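You operate a simulated robot arm through the tools that you are given. There is no shell and no other tool. Be economical: measure what you need, move in short steps, check, and stop when the job is done.

Carry out the task below with a simulated two-armed robot. There is one attempt and no reset: what you move stays moved.

Task
Brown egg in the yellow egg cup, white egg in the other; set the timer to five minutes.
Fine: push the empty white tray up to the canister.

It is judged by the outcome, as a careful person would: the job done as asked, and still so three seconds after it is handed in. It fails if anything else is knocked over, pushed out of place, dropped, spilled or broken.

Robot
Two 7-joint arms with three-finger grippers on one trunk that stands fixed in place. Base frame: the origin is at the foot of the trunk, x ahead of it, y to its left, z up. Units: mm, rad, N and s.
The left shoulder is at [30, 124, 1133], the right one opposite. With the tool pointing down near the work surface each hand reaches from about 100 to 780 mm from the base axis, measured 20 degrees to its own side. Payload 2.2 kg a hand.
The TCP of each hand is the grasp point between the finger pads, 28 mm short of the fingertips. In the tool frame z runs along the fingers and y along their closing line. The gripper opens to 102 mm. The gripper's body begins 71 mm behind the TCP.
Orientation is that of the tool frame in the base frame, as [roll, pitch, yaw] about the fixed x, y, z axes, in that order (R = Rz(yaw) Ry(pitch) Rx(roll)). With the fingers straight down and closing along the base's y, the tool's x points along the base's -x, its y along +y and its z along -z.

Tools
- The arms move only by the tool move_arm. It takes "left_deltas", "right_deltas" or both (then of equal length, played together; a hand with none holds still); each is a list of rows, each a list of 3 entries, a list of its own where there are three numbers: the shift along the tool's x, y, z in units of 200 mm (1.0 is 200 mm), then the turn, a rotation vector about the tool's x, y, z in units of 90 degrees (1.0 is 90 degrees), then the opening in per cent of the stroke, from 0 (shut) to 100 (fully open). In form: [[[dx, dy, dz], [ax, ay, az], gripper], ...]. A call has 1 to 12 rows; each row is the pose to reach, as a shift and turn from the pose commanded when the call began, along the tool's axes at that moment. A call with a number of a shift or a turn outside -1 to 1 is refused whole. A row lasts 0.2 s, in which the tool goes at most 50 mm and 0.15 rad; a call with a longer step from one row to the next is refused whole, and so is a gripper value outside its range. A pose out of reach is approached as far as the arm can. The call stops where the force on the tool passes 40 N (or 10 N more than at its start, if that is more) or the arm is blocked; 0.2 s more then pass. The fingers move at their own pace and stop on an object; they squeeze with about 43 N. The grip force told is the motor's: it shows also when the fingers shut on nothing. Time passes only in rows, and 0.2 s behind the last, so rows that repeat a pose let the fingers close. It gives the time, the measured TCP pose, the force on the tool (base axes), the opening and the grip force at its end, in the units of the frame above (readings bear some noise), with the torque about the TCP (base axes, N m) and any sound that the robot's microphone picked up, and new pictures: "views" is both (left out), scene, wrist or none (wrist: the cameras of the hands that moved).
- Cameras (640 x 400 px; columns grow to the right, rows downward): "scene" is now at [45.2, -25.8, 1847.7]; the picture's right is [-0.30, -0.95, 0.00], its down [-0.72, 0.23, -0.66] and it looks along [0.63, -0.20, -0.75] (base axes); focal length 322 px, centre (320, 200). "left" rides on the left gripper at [72, 38, -86] in its tool frame; the picture's right is [-0.47, 0.89, 0.00], its down [-0.60, -0.32, -0.73] and it looks along [-0.65, -0.34, 0.68] (tool axes); focal length 256 px, centre (320, 200). "right" rides on the right gripper at [69, 44, -86] in its tool frame; the picture's right is [-0.53, 0.84, 0.00], its down [-0.58, -0.36, -0.73] and it looks along [-0.62, -0.39, 0.68] (tool axes); focal length 256 px, centre (320, 200). There is no depth. A picture from a camera that has moved, and an enlarged one, comes with that camera's place and axes in the base frame and with its lens.
- raise_lower(by): slides the trunk up (or, below 0, down) by that many mm; the arms and the scene camera ride with it, the base frame stays. It gives what a move gives, with no picture.
- pan_tilt(pan, tilt): turns the head with the scene camera to pan (to the left, within 2.496 rad either way) and tilt (down, from -0.506 to 1.204), counted from straight ahead of the robot. It gives what a move gives, and a new picture of the scene camera.
- inspect(camera, box): a new picture of the part [left, top, right, bottom] of that camera's present view, enlarged. No time passes.
- finish_job(): hands the job in; it is judged then, once.

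Go step by step. Nothing tells you positions but the pictures and the camera data: compare them with the known pose of the tool, close in by small moves and look again before you grip or let go. The budget is 120 turns and 200 pictures, counting those below and the enlarged ones. Unless the task says otherwise, let go and move clear before handing in, and close with one line.

The tools are called after ">>>" as name(argument=value, ...) on one line, values as JSON. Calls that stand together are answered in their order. move_arm: Moves the arms, as the interface text tells. Its arguments: {"type":"object","properties":{"left_deltas":{"type":"array"},"right_deltas":{"type":"array"},"views":{"type":"string","enum":["both","scene","wrist","none"]}},"required":[]} The other tools are called the same way: raise_lower (by) slides the trunk up or down; pan_tilt (pan, tilt) turns the head that bears the scene camera; inspect (camera, box) takes an enlarged picture of a part of a camera's view; finish_job () hands the job in.

At the start:

```text
time: 0.0
left_eef_pos: [560.1, 109.2, 1306.1]
left_tool_rot: [-3.141, 0.002, -3.142]
left_wrist_force: [0.4, 0.0, 0.3]
left_torque: [0.02, 0.01, 0.01]
left_gripper_width: 102.0
left_grasp_force: 0.1
right_eef_pos: [384.2, -311.6, 1303.5]
right_tool_rot: [-3.141, 0.001, -3.14]
right_wrist_force: [0.4, -0.7, 0.2]
right_torque: [0.02, -0.02, -0.01]
right_gripper_width: 102.0
right_grasp_force: 0.1
trunk travel left (down, up): [-375.0, 165.0]
head pan, tilt: [-0.307, 0.85]
```

scene: 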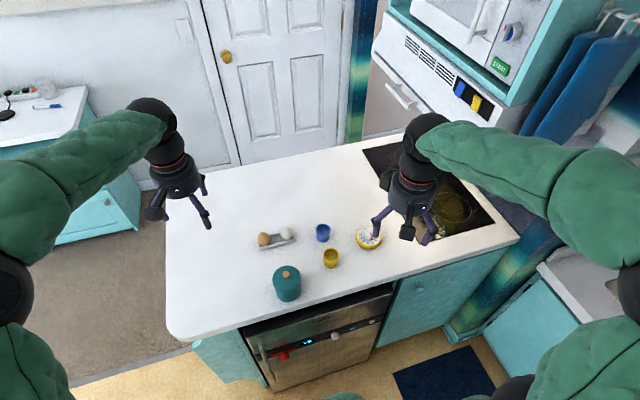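
right: 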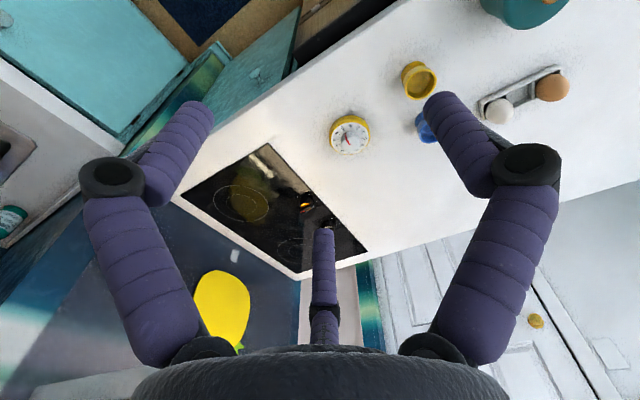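
left: 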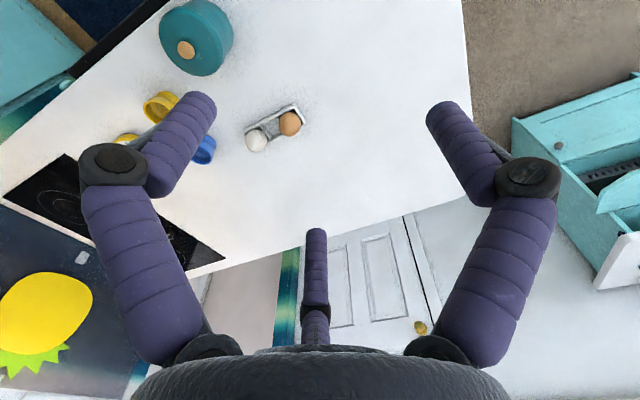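

I see the counter with a tray holding a brown and a white egg, a blue and a yellow cup, a dial timer and a teal canister. I'll enlarge the area to measure it.

>>> inspect(camera="scene", box=[240, 200, 400, 300])

>>> inspect(camera="right", box=[310, 20, 590, 195])

>>> inspect(camera="left", box=[100, 0, 340, 150])

```text
4.00 times, centred on (320, 250) of scene
camera zoom: at [45.2, -25.8, 1847.7], right [-0.3, -0.95, 0.0], down [-0.72, 0.23, -0.66], along [0.63, -0.2, -0.75], focal length 1288 px, centre (320, 0)
```

zoom: 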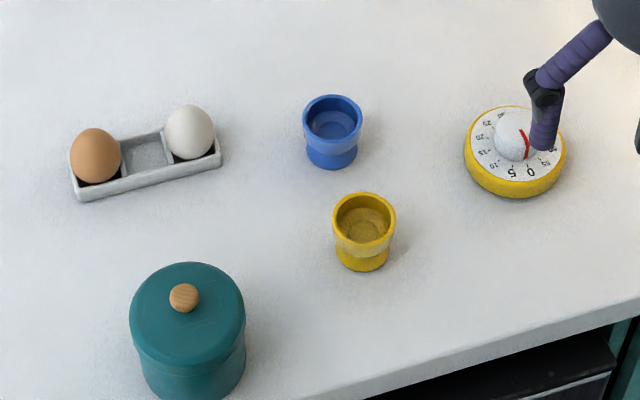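

```text
2.29 times, centred on (450, 108) of right
camera zoom: at [315.4, -269.3, 1389.4], right [0.53, 0.84, 0.0], down [0.58, -0.36, 0.73], along [0.62, -0.39, -0.68], focal length 585 px, centre (23, 411)
```

zoom: 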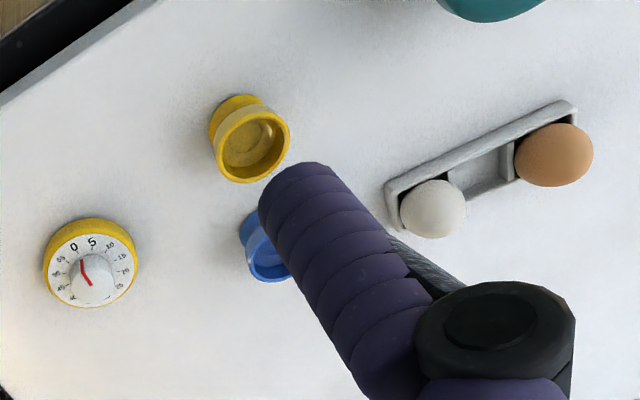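

```text
2.67 times, centred on (220, 75) of left
camera zoom: at [488.0, 146.3, 1392.0], right [0.47, 0.89, 0.0], down [0.6, -0.32, 0.73], along [0.65, -0.34, -0.68], focal length 683 px, centre (587, 533)
```

zoom: 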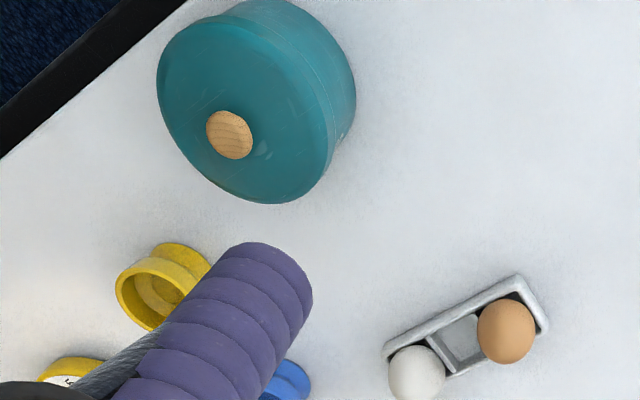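

By triangulation: cups at about (557,-225) yellow and (661,-232) blue, with rims near z 958. The brown egg is at (700,-33), the white egg at (698,-115), the canister at (507,-71) and the timer at (596,-375). I'll look at the gripper's shape, then move the right hand nearer.

>>> inspect(camera="scene", box=[350, 100, 510, 250])

>>> move_arm(right_deltas=[[[-0.2, 0.1, 0.1], [0, 0, 0], 100], [[-0.4, 0.2, 0.2], [0, 0, 0], 100], [[-0.6, 0.3, 0.35], [0, 0, 0], 100], [[-0.75, 0.4, 0.5], [0, 0, 0], 100], [[-0.9, 0.5, 0.65], [0, 0, 0], 100]])

```text
2.67 times, centred on (430, 175) of scene
camera zoom: at [45.2, -25.8, 1847.7], right [-0.3, -0.95, 0.0], down [-0.72, 0.23, -0.66], along [0.63, -0.2, -0.75], focal length 858 px, centre (27, 267)
```

zoom: 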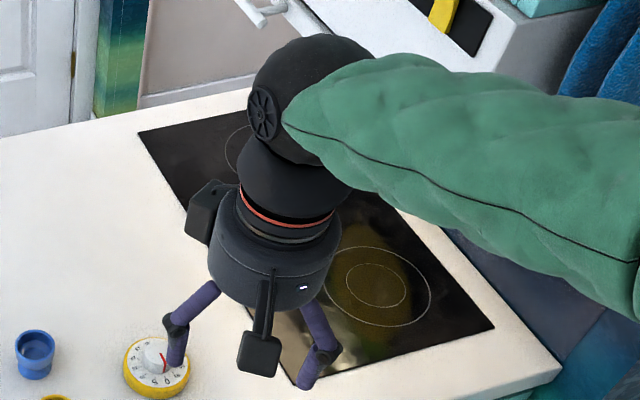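

```text
refused: row 3 steps farther than a row can; nothing moved
```

Nothing moved because my steps were too long, so I'll repeat the approach with shorter ones.

>>> move_arm(right_deltas=[[[-0.167, 0.133, 0.1], [0, 0, 0], 100], [[-0.333, 0.267, 0.2], [0, 0, 0], 100], [[-0.5, 0.4, 0.3], [0, 0, 0], 100], [[-0.667, 0.533, 0.4], [0, 0, 0], 100], [[-0.833, 0.667, 0.5], [0, 0, 0], 100], [[-1.0, 0.8, 0.6], [0, 0, 0], 100]])

```text
time: 1.4
left_eef_pos: [560.9, 109.3, 1305.0]
left_tool_rot: [-3.141, -0.002, 3.139]
left_wrist_force: [0.0, -0.3, -0.8]
left_torque: [0.0, 0.03, 0.02]
left_gripper_width: 102.0
left_grasp_force: 0.1
right_eef_pos: [585.5, -151.8, 1181.4]
right_tool_rot: [-3.141, -0.002, 3.14]
right_wrist_force: [0.6, -0.1, 0.4]
right_torque: [-0.02, 0.05, -0.01]
right_gripper_width: 102.0
right_grasp_force: 0.1
trunk travel left (down, up): [-375.0, 165.0]
head pan, tilt: [-0.307, 0.85]
camera scene: at [48.0, -24.7, 1847.6], right [-0.3, -0.95, 0.0], down [-0.72, 0.23, -0.66], along [0.63, -0.2, -0.75], focal length 322 px, centre (320, 200)
camera right: at [517.9, -108.9, 1267.7], right [0.54, 0.84, 0.0], down [0.58, -0.37, 0.73], along [0.62, -0.39, -0.68], focal length 256 px, centre (320, 200)
```

scene: 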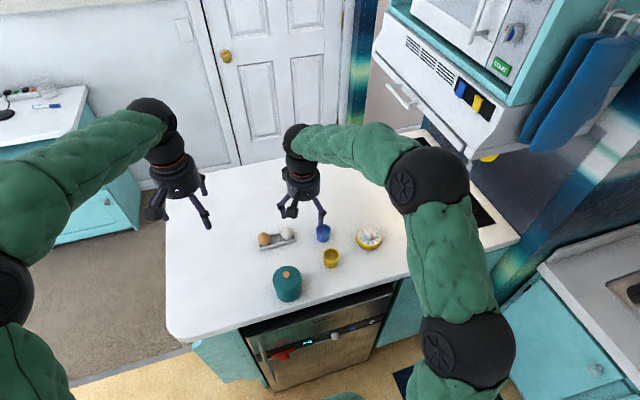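
right: 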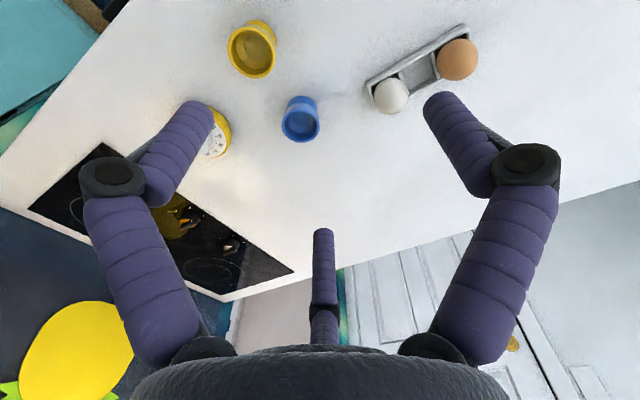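

The wrist picture seems to show three fingers, not two, so I'll check the hand closely before trusting the geometry.

>>> inspect(camera="scene", box=[250, 110, 370, 230])

>>> inspect(camera="right", box=[200, 0, 500, 188])

```text
3.33 times, centred on (310, 170) of scene
camera zoom: at [48.0, -24.7, 1847.6], right [-0.3, -0.95, 0.0], down [-0.72, 0.23, -0.66], along [0.63, -0.2, -0.75], focal length 1073 px, centre (353, 300)
```

zoom: 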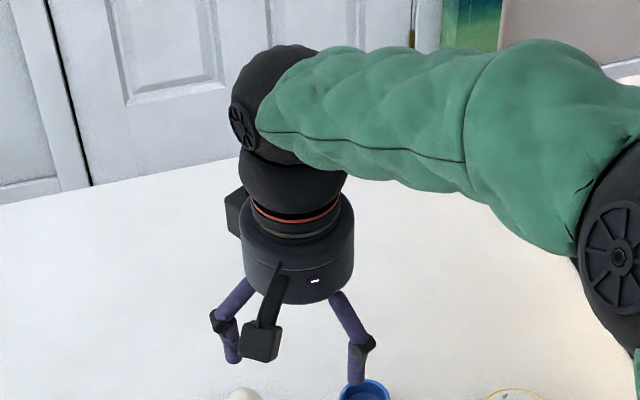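

```text
2.13 times, centred on (350, 94) of right
camera zoom: at [517.9, -108.9, 1267.7], right [0.54, 0.84, 0.0], down [0.58, -0.37, 0.73], along [0.62, -0.39, -0.68], focal length 545 px, centre (256, 426)
```

zoom: 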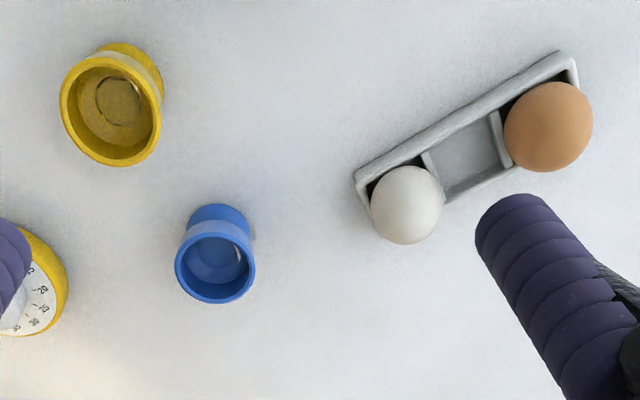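

The views fit three fingers spaced at 120°. I'll close the empty right hand in mid-air to see how they really move.

>>> move_arm(right_deltas=[[[0, 0, 0], [0, 0, 0], 40], [[0, 0, 0], [0, 0, 0], 40], [[0, 0, 0], [0, 0, 0], 40]])

```text
time: 2.2
left_eef_pos: [559.6, 108.1, 1305.3]
left_tool_rot: [3.141, 0.001, 3.141]
left_wrist_force: [0.1, -0.6, 0.5]
left_torque: [-0.01, -0.01, 0.01]
left_gripper_width: 102.1
left_grasp_force: 0.1
right_eef_pos: [583.5, -152.7, 1183.3]
right_tool_rot: [-3.141, 0.0, 3.141]
right_wrist_force: [0.9, 0.3, 1.0]
right_torque: [0.02, 0.02, 0.0]
right_gripper_width: 40.9
right_grasp_force: 0.0
trunk travel left (down, up): [-375.0, 165.0]
head pan, tilt: [-0.307, 0.85]
camera scene: at [45.2, -25.7, 1847.7], right [-0.3, -0.95, 0.0], down [-0.72, 0.23, -0.66], along [0.63, -0.2, -0.75], focal length 322 px, centre (320, 200)
camera right: at [515.5, -109.7, 1268.7], right [0.53, 0.84, 0.0], down [0.58, -0.36, 0.73], along [0.62, -0.39, -0.68], focal length 256 px, centre (320, 200)
```

scene: 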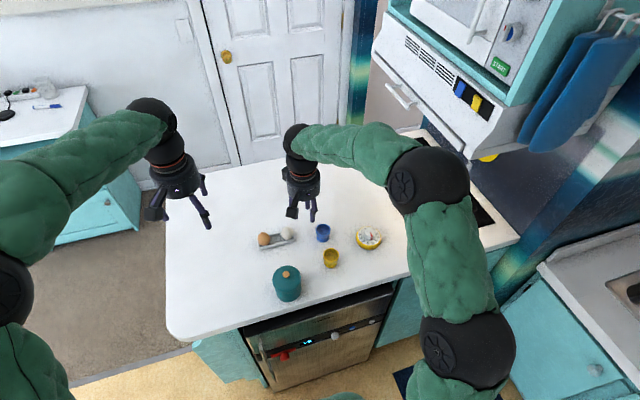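
right: 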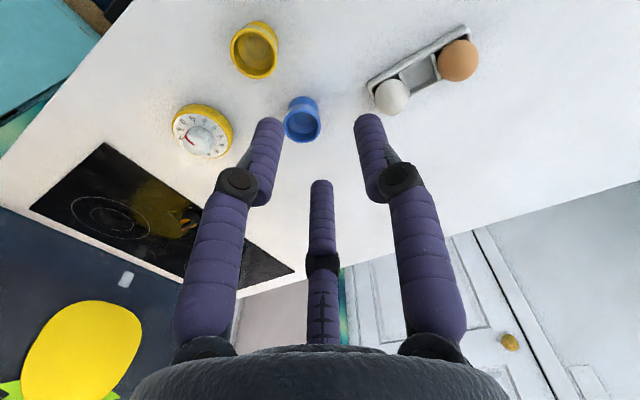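

The hand really does have three fingers closing centrally on the TCP, so I'll grip each egg from above with clearance all round. Next I open it and go above the white egg at about (694,-114).

>>> move_arm(right_deltas=[[[-0.1375, 0.048, 0.1775], [0, 0, 0], 100], [[-0.275, 0.096, 0.355], [0, 0, 0], 100], [[-0.4125, 0.144, 0.5325], [0, 0, 0], 100], [[-0.55, 0.1925, 0.71], [0, 0, 0], 100], [[-0.55, 0.1925, 0.71], [0, 0, 0], 100]])

>>> inspect(camera="scene", box=[220, 170, 380, 270])

```text
time: 3.4
left_eef_pos: [557.3, 107.0, 1305.8]
left_tool_rot: [3.14, 0.002, 3.14]
left_wrist_force: [1.0, 0.3, -0.2]
left_torque: [0.04, -0.07, -0.03]
left_gripper_width: 102.0
left_grasp_force: 0.0
right_eef_pos: [691.9, -111.7, 1039.6]
right_tool_rot: [3.14, 0.003, 3.141]
right_wrist_force: [0.6, -0.2, -0.4]
right_torque: [0.0, 0.03, -0.02]
right_gripper_width: 102.3
right_grasp_force: 0.0
trunk travel left (down, up): [-375.0, 165.0]
head pan, tilt: [-0.307, 0.85]
camera scene: at [43.4, -26.3, 1847.8], right [-0.3, -0.95, 0.0], down [-0.72, 0.23, -0.66], along [0.63, -0.2, -0.75], focal length 322 px, centre (320, 200)
camera right: at [623.8, -69.6, 1125.3], right [0.54, 0.84, 0.0], down [0.58, -0.37, 0.73], along [0.62, -0.39, -0.68], focal length 256 px, centre (320, 200)
```

scene: 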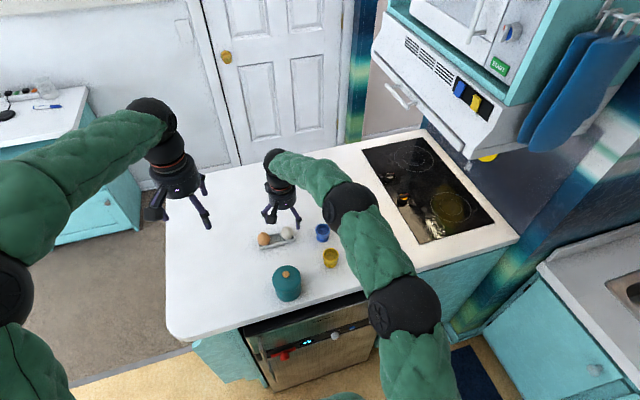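
right: 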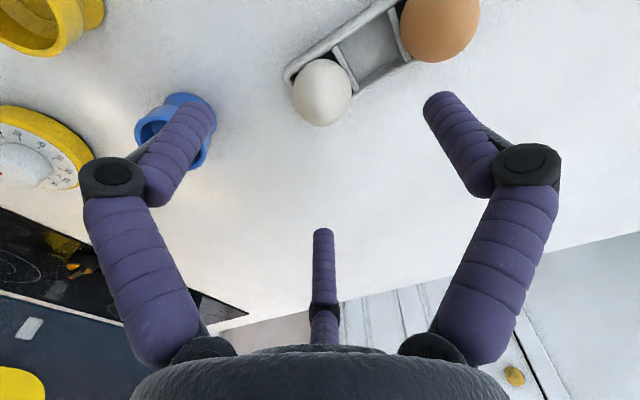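

```text
4.00 times, centred on (300, 220) of scene
camera zoom: at [43.4, -26.3, 1847.8], right [-0.3, -0.95, 0.0], down [-0.72, 0.23, -0.66], along [0.63, -0.2, -0.75], focal length 1288 px, centre (400, 120)
```

zoom: 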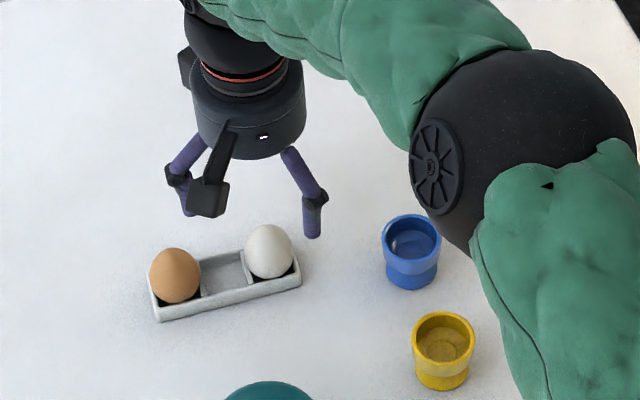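

The egg centre looks to be about (696,-114,938), with the counter near 906 and the tray wall top near 926. I'll go down part way with a smaller opening and look again.

>>> move_arm(right_deltas=[[[0, 0, 0], [0, 0, 0], 68], [[-0.008, -0.004, 0.1], [0, 0, 0], 68], [[-0.015, -0.008, 0.24], [0, 0, 0], 68], [[-0.015, -0.008, 0.24], [0, 0, 0], 68]], views="wrist")

>>> inspect(camera="scene", box=[240, 190, 320, 260])

```text
time: 4.4
left_eef_pos: [558.8, 107.2, 1306.1]
left_tool_rot: [3.141, -0.001, 3.141]
left_wrist_force: [0.2, 0.2, -0.5]
left_torque: [-0.01, -0.01, -0.01]
left_gripper_width: 102.0
left_grasp_force: 0.0
right_eef_pos: [696.3, -114.6, 994.1]
right_tool_rot: [3.141, -0.001, -3.141]
right_wrist_force: [-1.0, 0.5, 0.5]
right_torque: [0.0, 0.01, 0.0]
right_gripper_width: 69.3
right_grasp_force: 0.0
trunk travel left (down, up): [-375.0, 165.0]
head pan, tilt: [-0.307, 0.85]
camera right: at [627.5, -71.7, 1079.2], right [0.53, 0.84, 0.0], down [0.58, -0.36, 0.73], along [0.62, -0.39, -0.68], focal length 256 px, centre (320, 200)
```

right: 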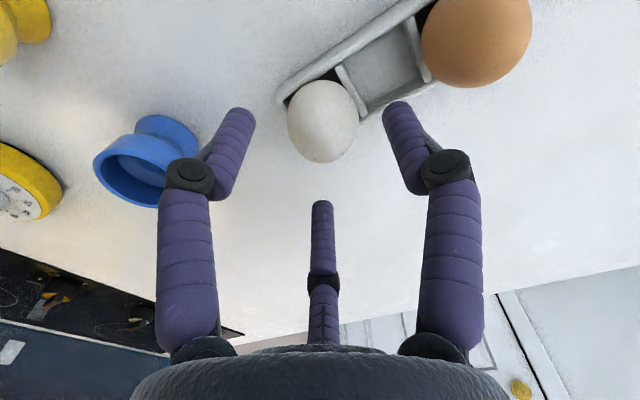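

```text
5.71 times, centred on (280, 225) of scene
camera zoom: at [44.7, -25.6, 1847.7], right [-0.3, -0.95, 0.0], down [-0.72, 0.23, -0.66], along [0.63, -0.2, -0.75], focal length 1839 px, centre (549, 57)
```

zoom: 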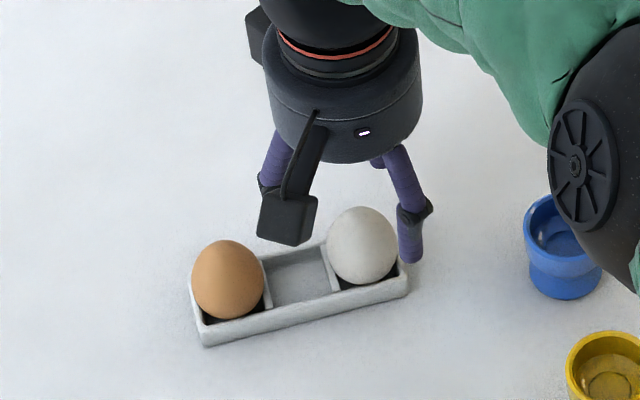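

The egg is centred at about (696.5,-113), so I'm aligned with it. I'll go down to TCP z≈957 and close gently.

>>> move_arm(right_deltas=[[[0, 0.004, 0.06], [0, 0, 0], 68], [[0, 0.006, 0.12], [0, 0, 0], 68], [[0, 0.006, 0.18], [0, 0, 0], 68], [[0, 0.006, 0.18], [0, 0, 0], 50], [[0, 0.006, 0.18], [0, 0, 0], 38], [[0, 0.006, 0.18], [0, 0, 0], 38], [[0, 0.006, 0.18], [0, 0, 0], 38]], views="wrist")

>>> inspect(camera="scene", box=[240, 190, 320, 260])

```text
time: 6.0
left_eef_pos: [558.8, 108.8, 1306.0]
left_tool_rot: [-3.14, 0.001, 3.14]
left_wrist_force: [0.3, 0.5, -0.5]
left_torque: [-0.01, -0.01, 0.0]
left_gripper_width: 102.2
left_grasp_force: 0.1
right_eef_pos: [696.5, -113.3, 958.4]
right_tool_rot: [3.141, 0.001, 3.139]
right_wrist_force: [-1.3, 2.7, 3.7]
right_torque: [0.06, 0.05, -0.1]
right_gripper_width: 40.2
right_grasp_force: 43.1
trunk travel left (down, up): [-375.0, 165.0]
head pan, tilt: [-0.307, 0.85]
camera right: at [628.4, -70.7, 1044.3], right [0.53, 0.84, 0.0], down [0.58, -0.36, 0.73], along [0.62, -0.39, -0.68], focal length 256 px, centre (320, 200)
```

right: 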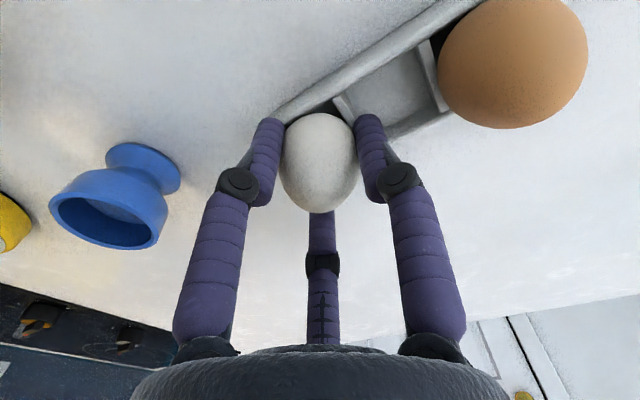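

```text
5.71 times, centred on (280, 225) of scene
camera zoom: at [44.7, -25.2, 1847.7], right [-0.3, -0.95, 0.0], down [-0.72, 0.23, -0.66], along [0.63, -0.2, -0.75], focal length 1839 px, centre (549, 57)
```

zoom: 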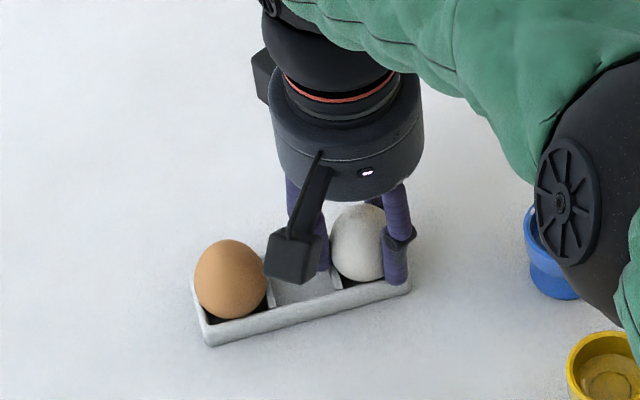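

The egg is held at a 40 mm width and the grip is centred. I'll lift it straight up and check.

>>> move_arm(right_deltas=[[[0, 0, -0.05], [0, 0, 0], 38], [[0, 0, -0.15], [0, 0, 0], 38], [[0, 0, -0.3], [0, 0, 0], 38], [[0, 0, -0.5], [0, 0, 0], 38]])

```text
time: 7.0
left_eef_pos: [558.7, 109.3, 1306.6]
left_tool_rot: [-3.142, 0.0, 3.141]
left_wrist_force: [0.4, -0.3, -0.1]
left_torque: [0.02, -0.07, 0.01]
left_gripper_width: 102.1
left_grasp_force: 0.0
right_eef_pos: [693.2, -113.5, 1057.0]
right_tool_rot: [3.141, -0.003, -3.14]
right_wrist_force: [-0.2, 0.0, -1.0]
right_torque: [-0.01, -0.03, 0.0]
right_gripper_width: 40.5
right_grasp_force: 43.5
trunk travel left (down, up): [-375.0, 165.0]
head pan, tilt: [-0.307, 0.85]
camera scene: at [44.1, -25.6, 1847.7], right [-0.3, -0.95, 0.0], down [-0.72, 0.23, -0.66], along [0.63, -0.2, -0.75], focal length 322 px, centre (320, 200)
camera right: at [626.2, -71.0, 1143.4], right [0.53, 0.84, 0.0], down [0.58, -0.36, 0.73], along [0.62, -0.39, -0.68], focal length 256 px, centre (320, 200)
```

scene: 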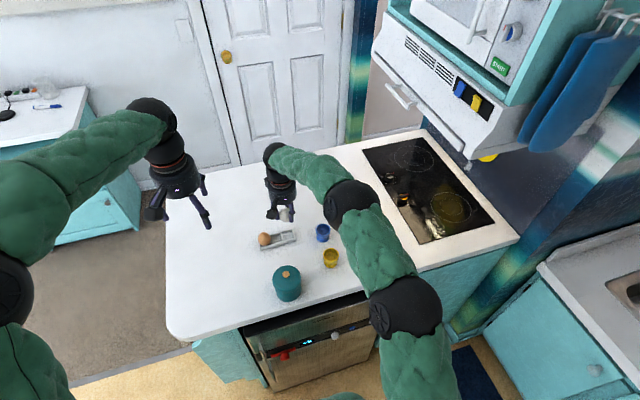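
right: 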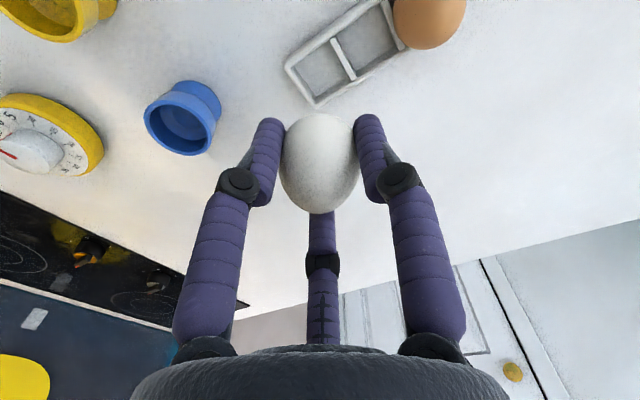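

The white egg is lifted cleanly and the tray did not move. I'll carry it over the blue cup at about (660,-229), staying high.

>>> move_arm(right_deltas=[[[0.043, -0.145, 0], [0, 0, 0], 38], [[0.085, -0.29, 0], [0, 0, 0], 38], [[0.128, -0.435, 0], [0, 0, 0], 38], [[0.17, -0.58, 0], [0, 0, 0], 38], [[0.17, -0.58, 0], [0, 0, 0], 38]], views="wrist")

>>> inspect(camera="scene", box=[270, 180, 360, 270])

```text
time: 8.2
left_eef_pos: [560.4, 107.8, 1304.7]
left_tool_rot: [3.142, 0.0, 3.142]
left_wrist_force: [-0.9, -0.4, -0.1]
left_torque: [-0.04, 0.03, 0.01]
left_gripper_width: 102.1
left_grasp_force: 0.1
right_eef_pos: [662.6, -229.9, 1056.1]
right_tool_rot: [-3.141, -0.002, 3.141]
right_wrist_force: [0.1, -0.2, -0.3]
right_torque: [0.02, 0.02, 0.01]
right_gripper_width: 40.0
right_grasp_force: 42.6
trunk travel left (down, up): [-375.0, 165.0]
head pan, tilt: [-0.307, 0.85]
camera right: at [594.1, -187.1, 1142.2], right [0.53, 0.85, 0.0], down [0.58, -0.36, 0.73], along [0.62, -0.39, -0.68], focal length 256 px, centre (320, 200)
```

right: 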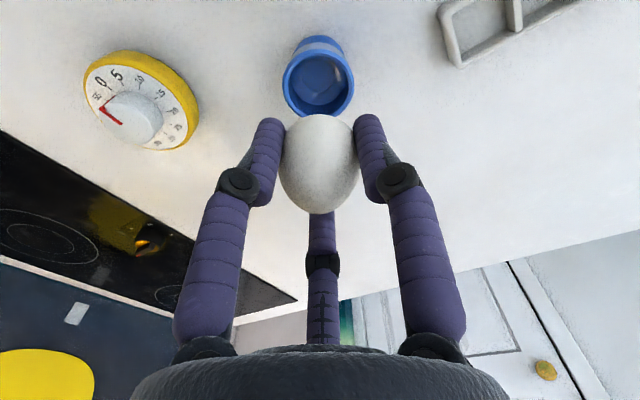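

```text
4.44 times, centred on (315, 225) of scene
camera zoom: at [46.0, -24.8, 1847.7], right [-0.3, -0.95, 0.0], down [-0.72, 0.23, -0.66], along [0.63, -0.2, -0.75], focal length 1430 px, centre (342, 89)
```

zoom: 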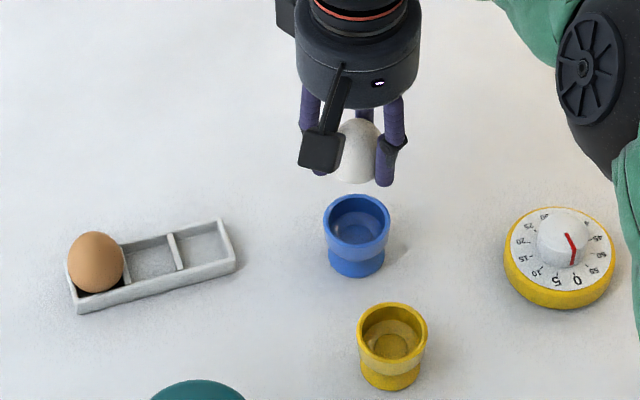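

The hand reads (661.5,-229.5) and the cup rim projects to about (660.5,-230). I'll zoom in to refine this.

>>> inspect(camera="right", box=[240, 20, 400, 120])

>>> inspect(camera="right", box=[60, 30, 220, 160])

```text
4.00 times, centred on (320, 70) of right
camera zoom: at [594.1, -187.1, 1142.2], right [0.53, 0.85, 0.0], down [0.58, -0.36, 0.73], along [0.62, -0.39, -0.68], focal length 1024 px, centre (320, 720)
```

zoom: 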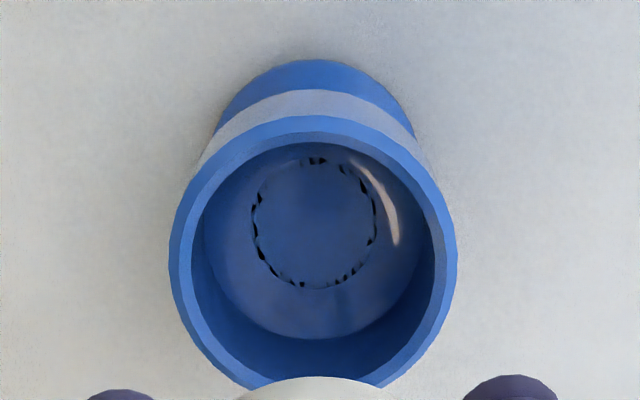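

```text
3.08 times, centred on (140, 95) of right
camera zoom: at [594.1, -187.1, 1142.2], right [0.53, 0.85, 0.0], down [0.58, -0.36, 0.73], along [0.62, -0.39, -0.68], focal length 788 px, centre (874, 523)
```

zoom: 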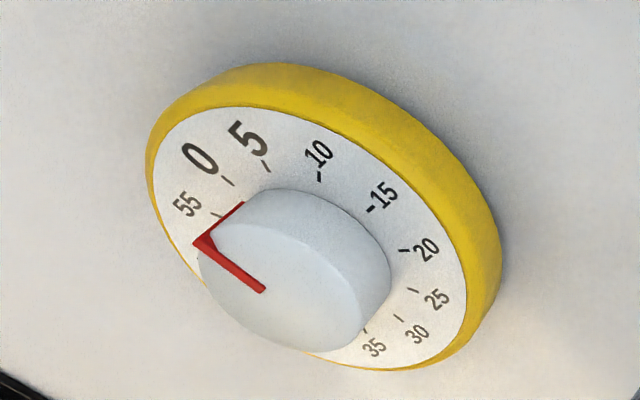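

The refined blue cup centre is (659,-229.8). I'll shift slightly and lower until the egg's end is just at the rim, then check.

>>> move_arm(right_deltas=[[[0.0125, 0, 0.1], [0, 0, 0], 38], [[0.0125, 0, 0.2], [0, 0, 0], 38], [[0.0125, 0, 0.26], [0, 0, 0], 38], [[0.0125, 0, 0.26], [0, 0, 0], 38]], views="wrist")

>>> inspect(camera="scene", box=[290, 190, 350, 250])

```text
time: 9.2
left_eef_pos: [559.7, 108.1, 1305.5]
left_tool_rot: [3.141, 0.001, -3.141]
left_wrist_force: [-0.3, 0.5, 0.1]
left_torque: [0.0, 0.0, 0.0]
left_gripper_width: 101.9
left_grasp_force: 0.2
right_eef_pos: [660.3, -229.9, 1004.6]
right_tool_rot: [-3.14, 0.001, -3.142]
right_wrist_force: [-0.4, 0.3, -0.7]
right_torque: [-0.03, -0.01, 0.03]
right_gripper_width: 40.0
right_grasp_force: 42.7
trunk travel left (down, up): [-375.0, 165.0]
head pan, tilt: [-0.307, 0.85]
camera right: at [591.5, -188.2, 1090.6], right [0.53, 0.84, 0.0], down [0.58, -0.36, 0.73], along [0.62, -0.39, -0.68], focal length 256 px, centre (320, 200)
```

right: 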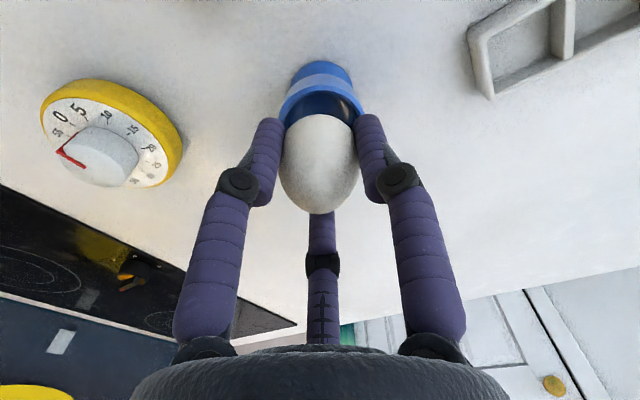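

```text
6.67 times, centred on (320, 220) of scene
camera zoom: at [45.4, -25.6, 1847.7], right [-0.3, -0.95, 0.0], down [-0.72, 0.23, -0.66], along [0.63, -0.2, -0.75], focal length 2146 px, centre (320, 67)
```

zoom: 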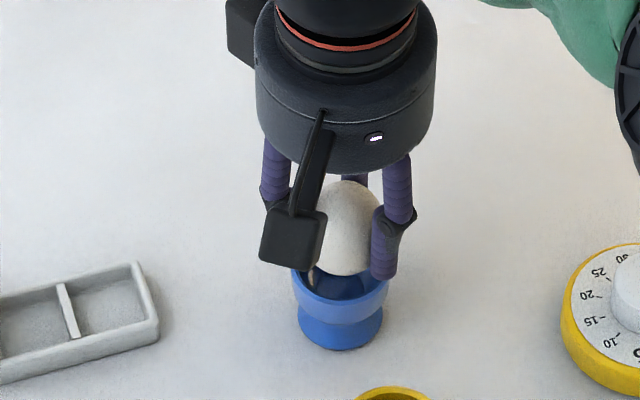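

The egg is centred over the cup. I'll lower in small steps and watch the force.

>>> move_arm(right_deltas=[[[0, 0, 0.025], [0, 0, 0], 38], [[0, 0, 0.05], [0, 0, 0], 38], [[0, 0, 0.065], [0, 0, 0], 38], [[0, 0, 0.065], [0, 0, 0], 38]], views="wrist")

>>> inspect(camera="scene", box=[290, 190, 350, 250])

>>> inspect(camera="right", box=[240, 40, 400, 220])

```text
time: 10.2
left_eef_pos: [559.3, 107.3, 1305.6]
left_tool_rot: [3.142, 0.0, 3.141]
left_wrist_force: [-0.5, -0.4, -0.4]
left_torque: [0.0, -0.02, 0.02]
left_gripper_width: 101.9
left_grasp_force: 0.1
right_eef_pos: [659.2, -229.9, 992.0]
right_tool_rot: [3.142, -0.001, -3.141]
right_wrist_force: [-0.8, 0.2, 0.0]
right_torque: [0.03, -0.04, -0.04]
right_gripper_width: 40.0
right_grasp_force: 43.1
trunk travel left (down, up): [-375.0, 165.0]
head pan, tilt: [-0.307, 0.85]
camera right: at [591.6, -188.0, 1077.6], right [0.54, 0.84, 0.0], down [0.58, -0.36, 0.73], along [0.62, -0.39, -0.68], focal length 256 px, centre (320, 200)
```

right: 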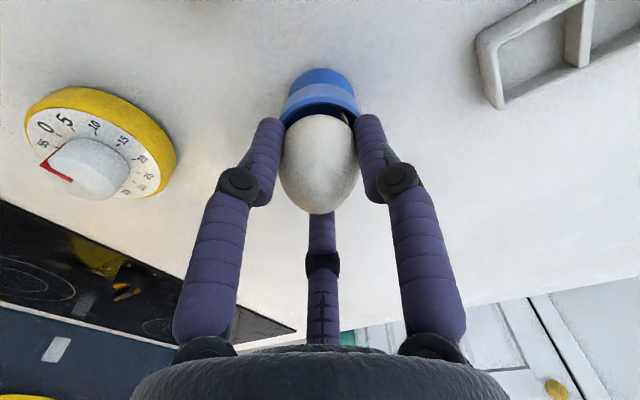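

```text
6.67 times, centred on (320, 220) of scene
camera zoom: at [45.4, -25.8, 1847.7], right [-0.3, -0.95, 0.0], down [-0.72, 0.23, -0.66], along [0.63, -0.2, -0.75], focal length 2146 px, centre (320, 67)
```

zoom: 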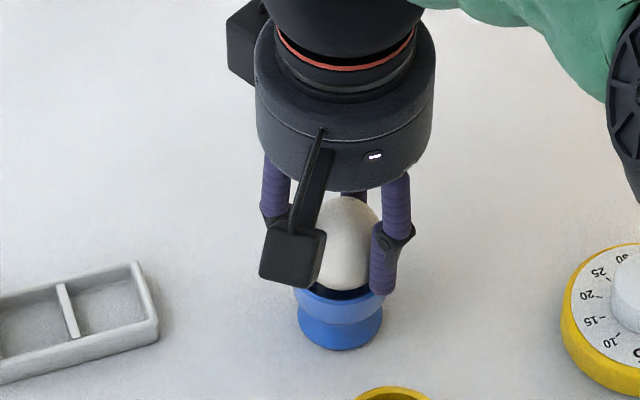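

```text
2.22 times, centred on (320, 130) of right
camera zoom: at [591.6, -188.0, 1077.6], right [0.54, 0.84, 0.0], down [0.58, -0.36, 0.73], along [0.62, -0.39, -0.68], focal length 569 px, centre (320, 356)
```

zoom: 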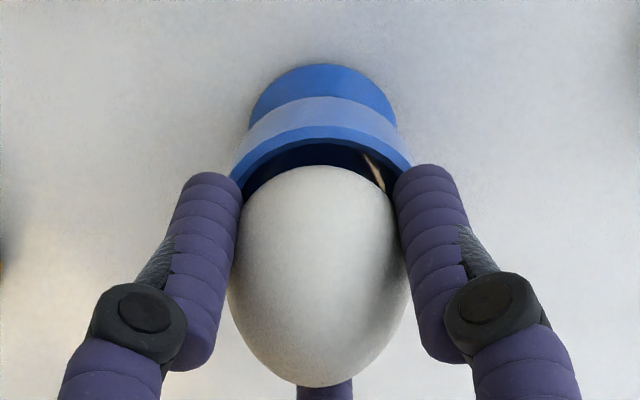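

There is no contact yet, with the fingertips about 5 mm above the rim. I'll lower 4 mm more and read the force.

>>> move_arm(right_deltas=[[[0, 0, 0.01], [0, 0, 0], 38], [[0, 0, 0.02], [0, 0, 0], 38], [[0, 0, 0.02], [0, 0, 0], 38]], views="none")

>>> inspect(camera="right", box=[240, 40, 400, 220])

```text
time: 11.0
left_eef_pos: [559.3, 107.8, 1304.6]
left_tool_rot: [-3.14, 0.0, 3.141]
left_wrist_force: [1.5, -0.3, 0.2]
left_torque: [-0.03, -0.03, 0.01]
left_gripper_width: 102.2
left_grasp_force: 0.0
right_eef_pos: [660.3, -229.4, 989.0]
right_tool_rot: [-3.141, -0.001, -3.142]
right_wrist_force: [0.4, 0.1, 0.3]
right_torque: [0.03, -0.02, 0.01]
right_gripper_width: 39.9
right_grasp_force: 42.8
trunk travel left (down, up): [-375.0, 165.0]
head pan, tilt: [-0.307, 0.85]
```

```text
2.22 times, centred on (320, 130) of right
camera zoom: at [592.1, -187.5, 1074.3], right [0.54, 0.84, 0.0], down [0.58, -0.37, 0.73], along [0.62, -0.39, -0.68], focal length 569 px, centre (320, 356)
```

zoom: 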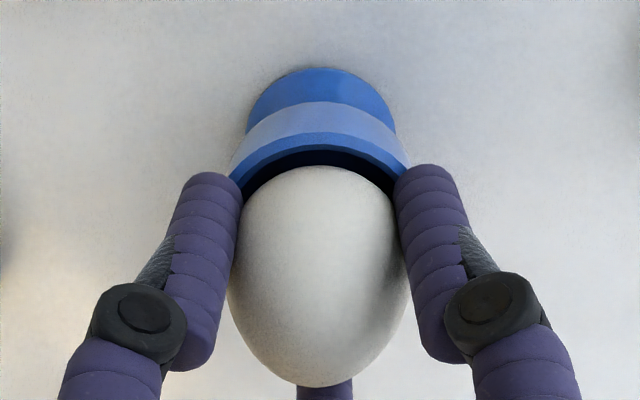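

Still free. One more 2 mm step.

>>> move_arm(right_deltas=[[[0, 0, 0.006], [0, 0, 0], 38], [[0, 0, 0.012], [0, 0, 0], 38], [[0, 0, 0.012], [0, 0, 0], 38]], views="none")

>>> inspect(camera="scene", box=[290, 190, 350, 250])

```text
time: 11.8
left_eef_pos: [559.6, 108.3, 1304.5]
left_tool_rot: [3.14, -0.001, -3.141]
left_wrist_force: [-0.8, -0.2, 0.4]
left_torque: [-0.01, 0.01, -0.04]
left_gripper_width: 101.9
left_grasp_force: 0.0
right_eef_pos: [661.3, -230.2, 987.1]
right_tool_rot: [3.14, 0.0, -3.141]
right_wrist_force: [0.4, -0.2, -0.3]
right_torque: [0.02, -0.02, -0.01]
right_gripper_width: 40.0
right_grasp_force: 43.0
trunk travel left (down, up): [-375.0, 165.0]
head pan, tilt: [-0.307, 0.85]
```

```text
6.67 times, centred on (320, 220) of scene
camera zoom: at [45.5, -25.8, 1847.7], right [-0.3, -0.95, 0.0], down [-0.72, 0.23, -0.66], along [0.63, -0.2, -0.75], focal length 2146 px, centre (320, 67)
```

zoom: 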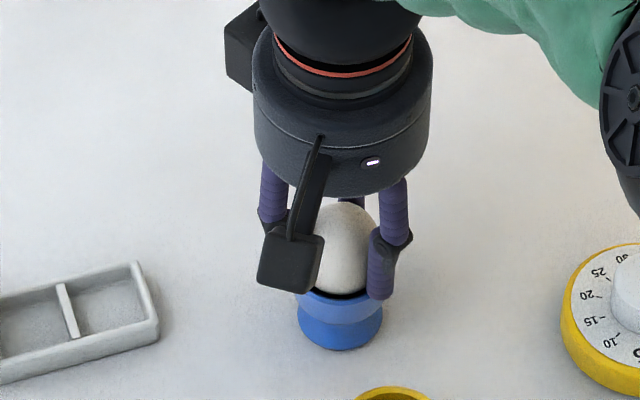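

Still no contact, so I'll take one last small step down.

>>> move_arm(right_deltas=[[[0, 0, 0.006], [0, 0, 0], 38], [[0, 0, 0.012], [0, 0, 0], 38], [[0, 0, 0.012], [0, 0, 0], 38]], views="wrist")

>>> inspect(camera="right", box=[240, 40, 400, 220])

```text
time: 12.6
left_eef_pos: [559.6, 109.3, 1305.1]
left_tool_rot: [-3.141, -0.001, 3.141]
left_wrist_force: [0.0, 0.5, -1.1]
left_torque: [0.0, -0.01, -0.01]
left_gripper_width: 101.9
left_grasp_force: 0.1
right_eef_pos: [660.3, -229.3, 985.2]
right_tool_rot: [-3.141, 0.002, 3.138]
right_wrist_force: [0.3, 1.8, 7.1]
right_torque: [0.12, 0.02, 0.0]
right_gripper_width: 39.9
right_grasp_force: 43.0
trunk travel left (down, up): [-375.0, 165.0]
head pan, tilt: [-0.307, 0.85]
camera right: at [592.0, -187.2, 1071.2], right [0.54, 0.84, 0.0], down [0.57, -0.36, 0.73], along [0.62, -0.39, -0.68], focal length 256 px, centre (320, 200)
```

right: 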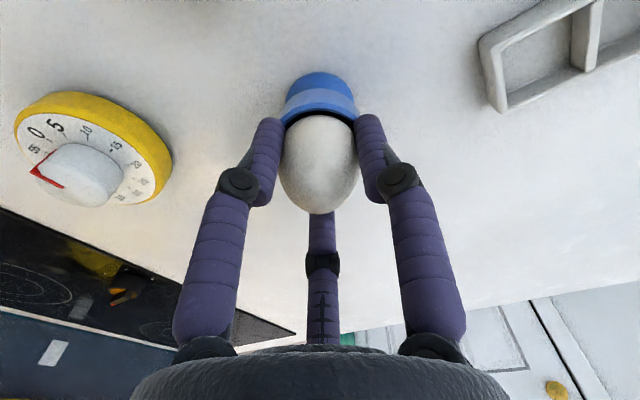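

```text
2.22 times, centred on (320, 130) of right
camera zoom: at [592.0, -187.2, 1071.2], right [0.54, 0.84, 0.0], down [0.57, -0.36, 0.73], along [0.62, -0.39, -0.68], focal length 569 px, centre (320, 356)
```

zoom: 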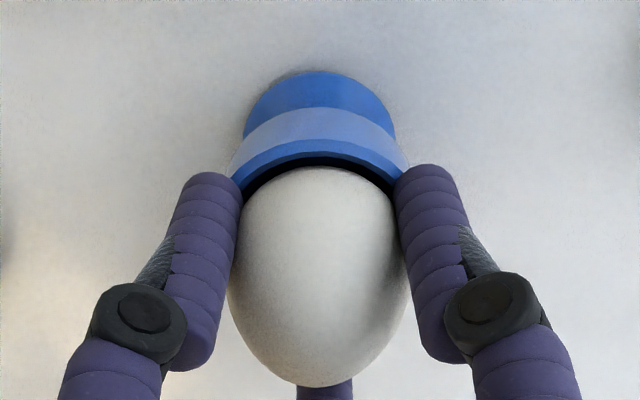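

I have light contact (7 N), most likely a fingertip on the rim. I'll back off about 1 mm and open slowly so the egg settles.

>>> move_arm(right_deltas=[[[0, 0, -0.006], [0, 0, 0], 38], [[0, 0, -0.006], [0, 0, 0], 42], [[0, 0, -0.006], [0, 0, 0], 48], [[0, 0, -0.006], [0, 0, 0], 60], [[0, 0, -0.006], [0, 0, 0], 60], [[0, 0, -0.006], [0, 0, 0], 60]], views="wrist")

>>> inspect(camera="scene", box=[290, 190, 350, 250])

```text
time: 14.0
left_eef_pos: [559.1, 108.4, 1304.7]
left_tool_rot: [3.141, 0.0, -3.14]
left_wrist_force: [0.8, 0.1, 0.3]
left_torque: [0.01, 0.01, 0.0]
left_gripper_width: 102.1
left_grasp_force: 0.2
right_eef_pos: [659.4, -229.6, 985.1]
right_tool_rot: [3.141, 0.0, -3.141]
right_wrist_force: [0.5, 0.5, -0.2]
right_torque: [0.0, 0.02, -0.01]
right_gripper_width: 61.5
right_grasp_force: 0.1
trunk travel left (down, up): [-375.0, 165.0]
head pan, tilt: [-0.307, 0.85]
camera right: at [592.0, -187.6, 1071.0], right [0.53, 0.84, 0.0], down [0.58, -0.36, 0.73], along [0.62, -0.39, -0.68], focal length 256 px, centre (320, 200)
```

right: 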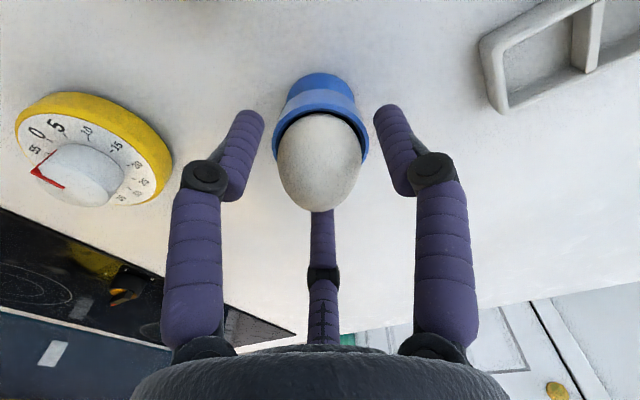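

```text
6.67 times, centred on (320, 220) of scene
camera zoom: at [45.4, -25.8, 1847.7], right [-0.3, -0.95, 0.0], down [-0.72, 0.23, -0.66], along [0.63, -0.2, -0.75], focal length 2146 px, centre (320, 67)
```

zoom: 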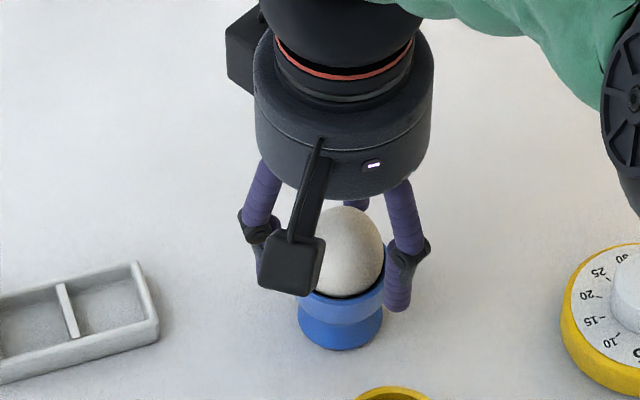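

The white egg is seated in the blue cup. I'll rise straight up and travel over to the brown egg.

>>> move_arm(right_deltas=[[[0, 0, -0.1], [0, 0, 0], 62], [[0, 0, -0.25], [0, 0, 0], 62], [[0, 0, -0.4], [0, 0, 0], 62], [[-0.034, 0.198, -0.4], [0, 0, 0], 68], [[-0.068, 0.396, -0.4], [0, 0, 0], 68], [[-0.102, 0.594, -0.4], [0, 0, 0], 68], [[-0.136, 0.792, -0.4], [0, 0, 0], 68], [[-0.175, 0.99, -0.4], [0, 0, 0], 68], [[-0.175, 0.99, -0.4], [0, 0, 0], 68]])

>>> inspect(camera="right", box=[220, 20, 420, 145])

```text
time: 16.0
left_eef_pos: [560.3, 106.1, 1305.3]
left_tool_rot: [3.141, -0.001, 3.14]
left_wrist_force: [0.3, -0.1, -0.3]
left_torque: [0.03, -0.02, -0.02]
left_gripper_width: 102.0
left_grasp_force: 0.2
right_eef_pos: [695.9, -31.4, 1066.0]
right_tool_rot: [3.14, 0.0, 3.138]
right_wrist_force: [-1.4, -0.8, 0.7]
right_torque: [0.04, -0.03, -0.01]
right_gripper_width: 69.5
right_grasp_force: 0.2
trunk travel left (down, up): [-375.0, 165.0]
head pan, tilt: [-0.307, 0.85]
camera scene: at [45.0, -27.0, 1847.7], right [-0.3, -0.95, 0.0], down [-0.72, 0.23, -0.66], along [0.63, -0.2, -0.75], focal length 322 px, centre (320, 200)
camera right: at [627.7, 10.5, 1151.4], right [0.54, 0.84, 0.0], down [0.58, -0.37, 0.73], along [0.62, -0.39, -0.68], focal length 256 px, centre (320, 200)
```

scene: 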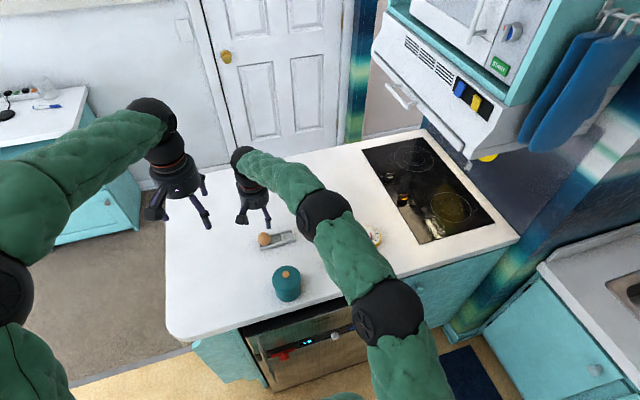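
right: 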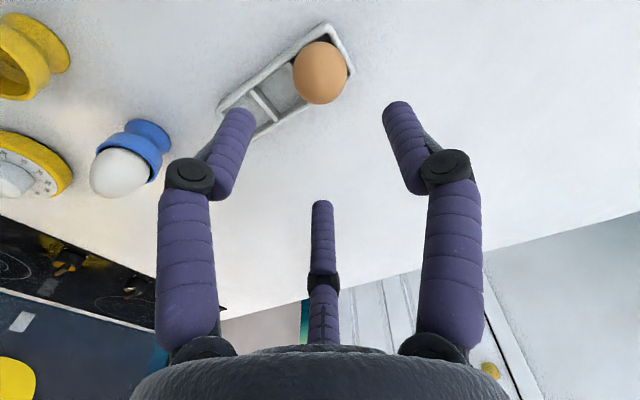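

```text
3.20 times, centred on (320, 82) of right
camera zoom: at [627.7, 10.5, 1151.4], right [0.54, 0.84, 0.0], down [0.58, -0.37, 0.73], along [0.62, -0.39, -0.68], focal length 819 px, centre (320, 576)
```

zoom: 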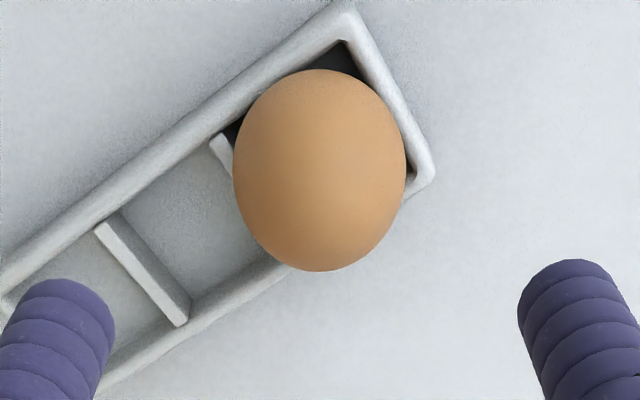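

The brown egg is directly under the TCP. I'll go down to z≈958 and close.

>>> move_arm(right_deltas=[[[0, -0.003, 0.2], [0, 0, 0], 68], [[0, -0.003, 0.36], [0, 0, 0], 68], [[0, -0.003, 0.45], [0, 0, 0], 68], [[0, -0.003, 0.5], [0, 0, 0], 68], [[0, -0.003, 0.535], [0, 0, 0], 68], [[0, -0.003, 0.535], [0, 0, 0], 55], [[0, -0.003, 0.535], [0, 0, 0], 38], [[0, -0.003, 0.535], [0, 0, 0], 38], [[0, -0.003, 0.535], [0, 0, 0], 38]], views="wrist")

>>> inspect(camera="scene", box=[230, 190, 330, 270])

```text
time: 18.0
left_eef_pos: [559.9, 109.3, 1304.2]
left_tool_rot: [-3.141, -0.001, 3.141]
left_wrist_force: [0.0, -0.6, 0.2]
left_torque: [-0.01, 0.01, 0.02]
left_gripper_width: 102.2
left_grasp_force: 0.1
right_eef_pos: [695.7, -33.9, 958.5]
right_tool_rot: [-3.141, 0.0, -3.142]
right_wrist_force: [0.0, 0.1, 0.5]
right_torque: [0.02, -0.04, -0.01]
right_gripper_width: 40.0
right_grasp_force: 43.0
trunk travel left (down, up): [-375.0, 165.0]
head pan, tilt: [-0.307, 0.85]
camera right: at [627.0, 9.8, 1043.6], right [0.54, 0.84, 0.0], down [0.58, -0.36, 0.73], along [0.62, -0.39, -0.68], focal length 256 px, centre (320, 200)
```

right: 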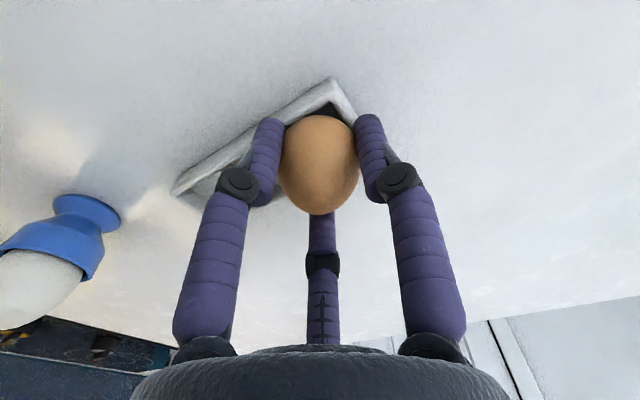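

```text
5.00 times, centred on (280, 230) of scene
camera zoom: at [45.4, -25.7, 1847.7], right [-0.3, -0.95, 0.0], down [-0.72, 0.23, -0.66], along [0.63, -0.2, -0.75], focal length 1609 px, centre (520, 50)
```

zoom: 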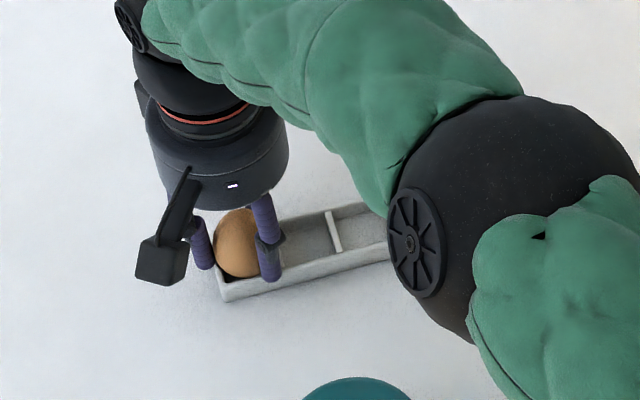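

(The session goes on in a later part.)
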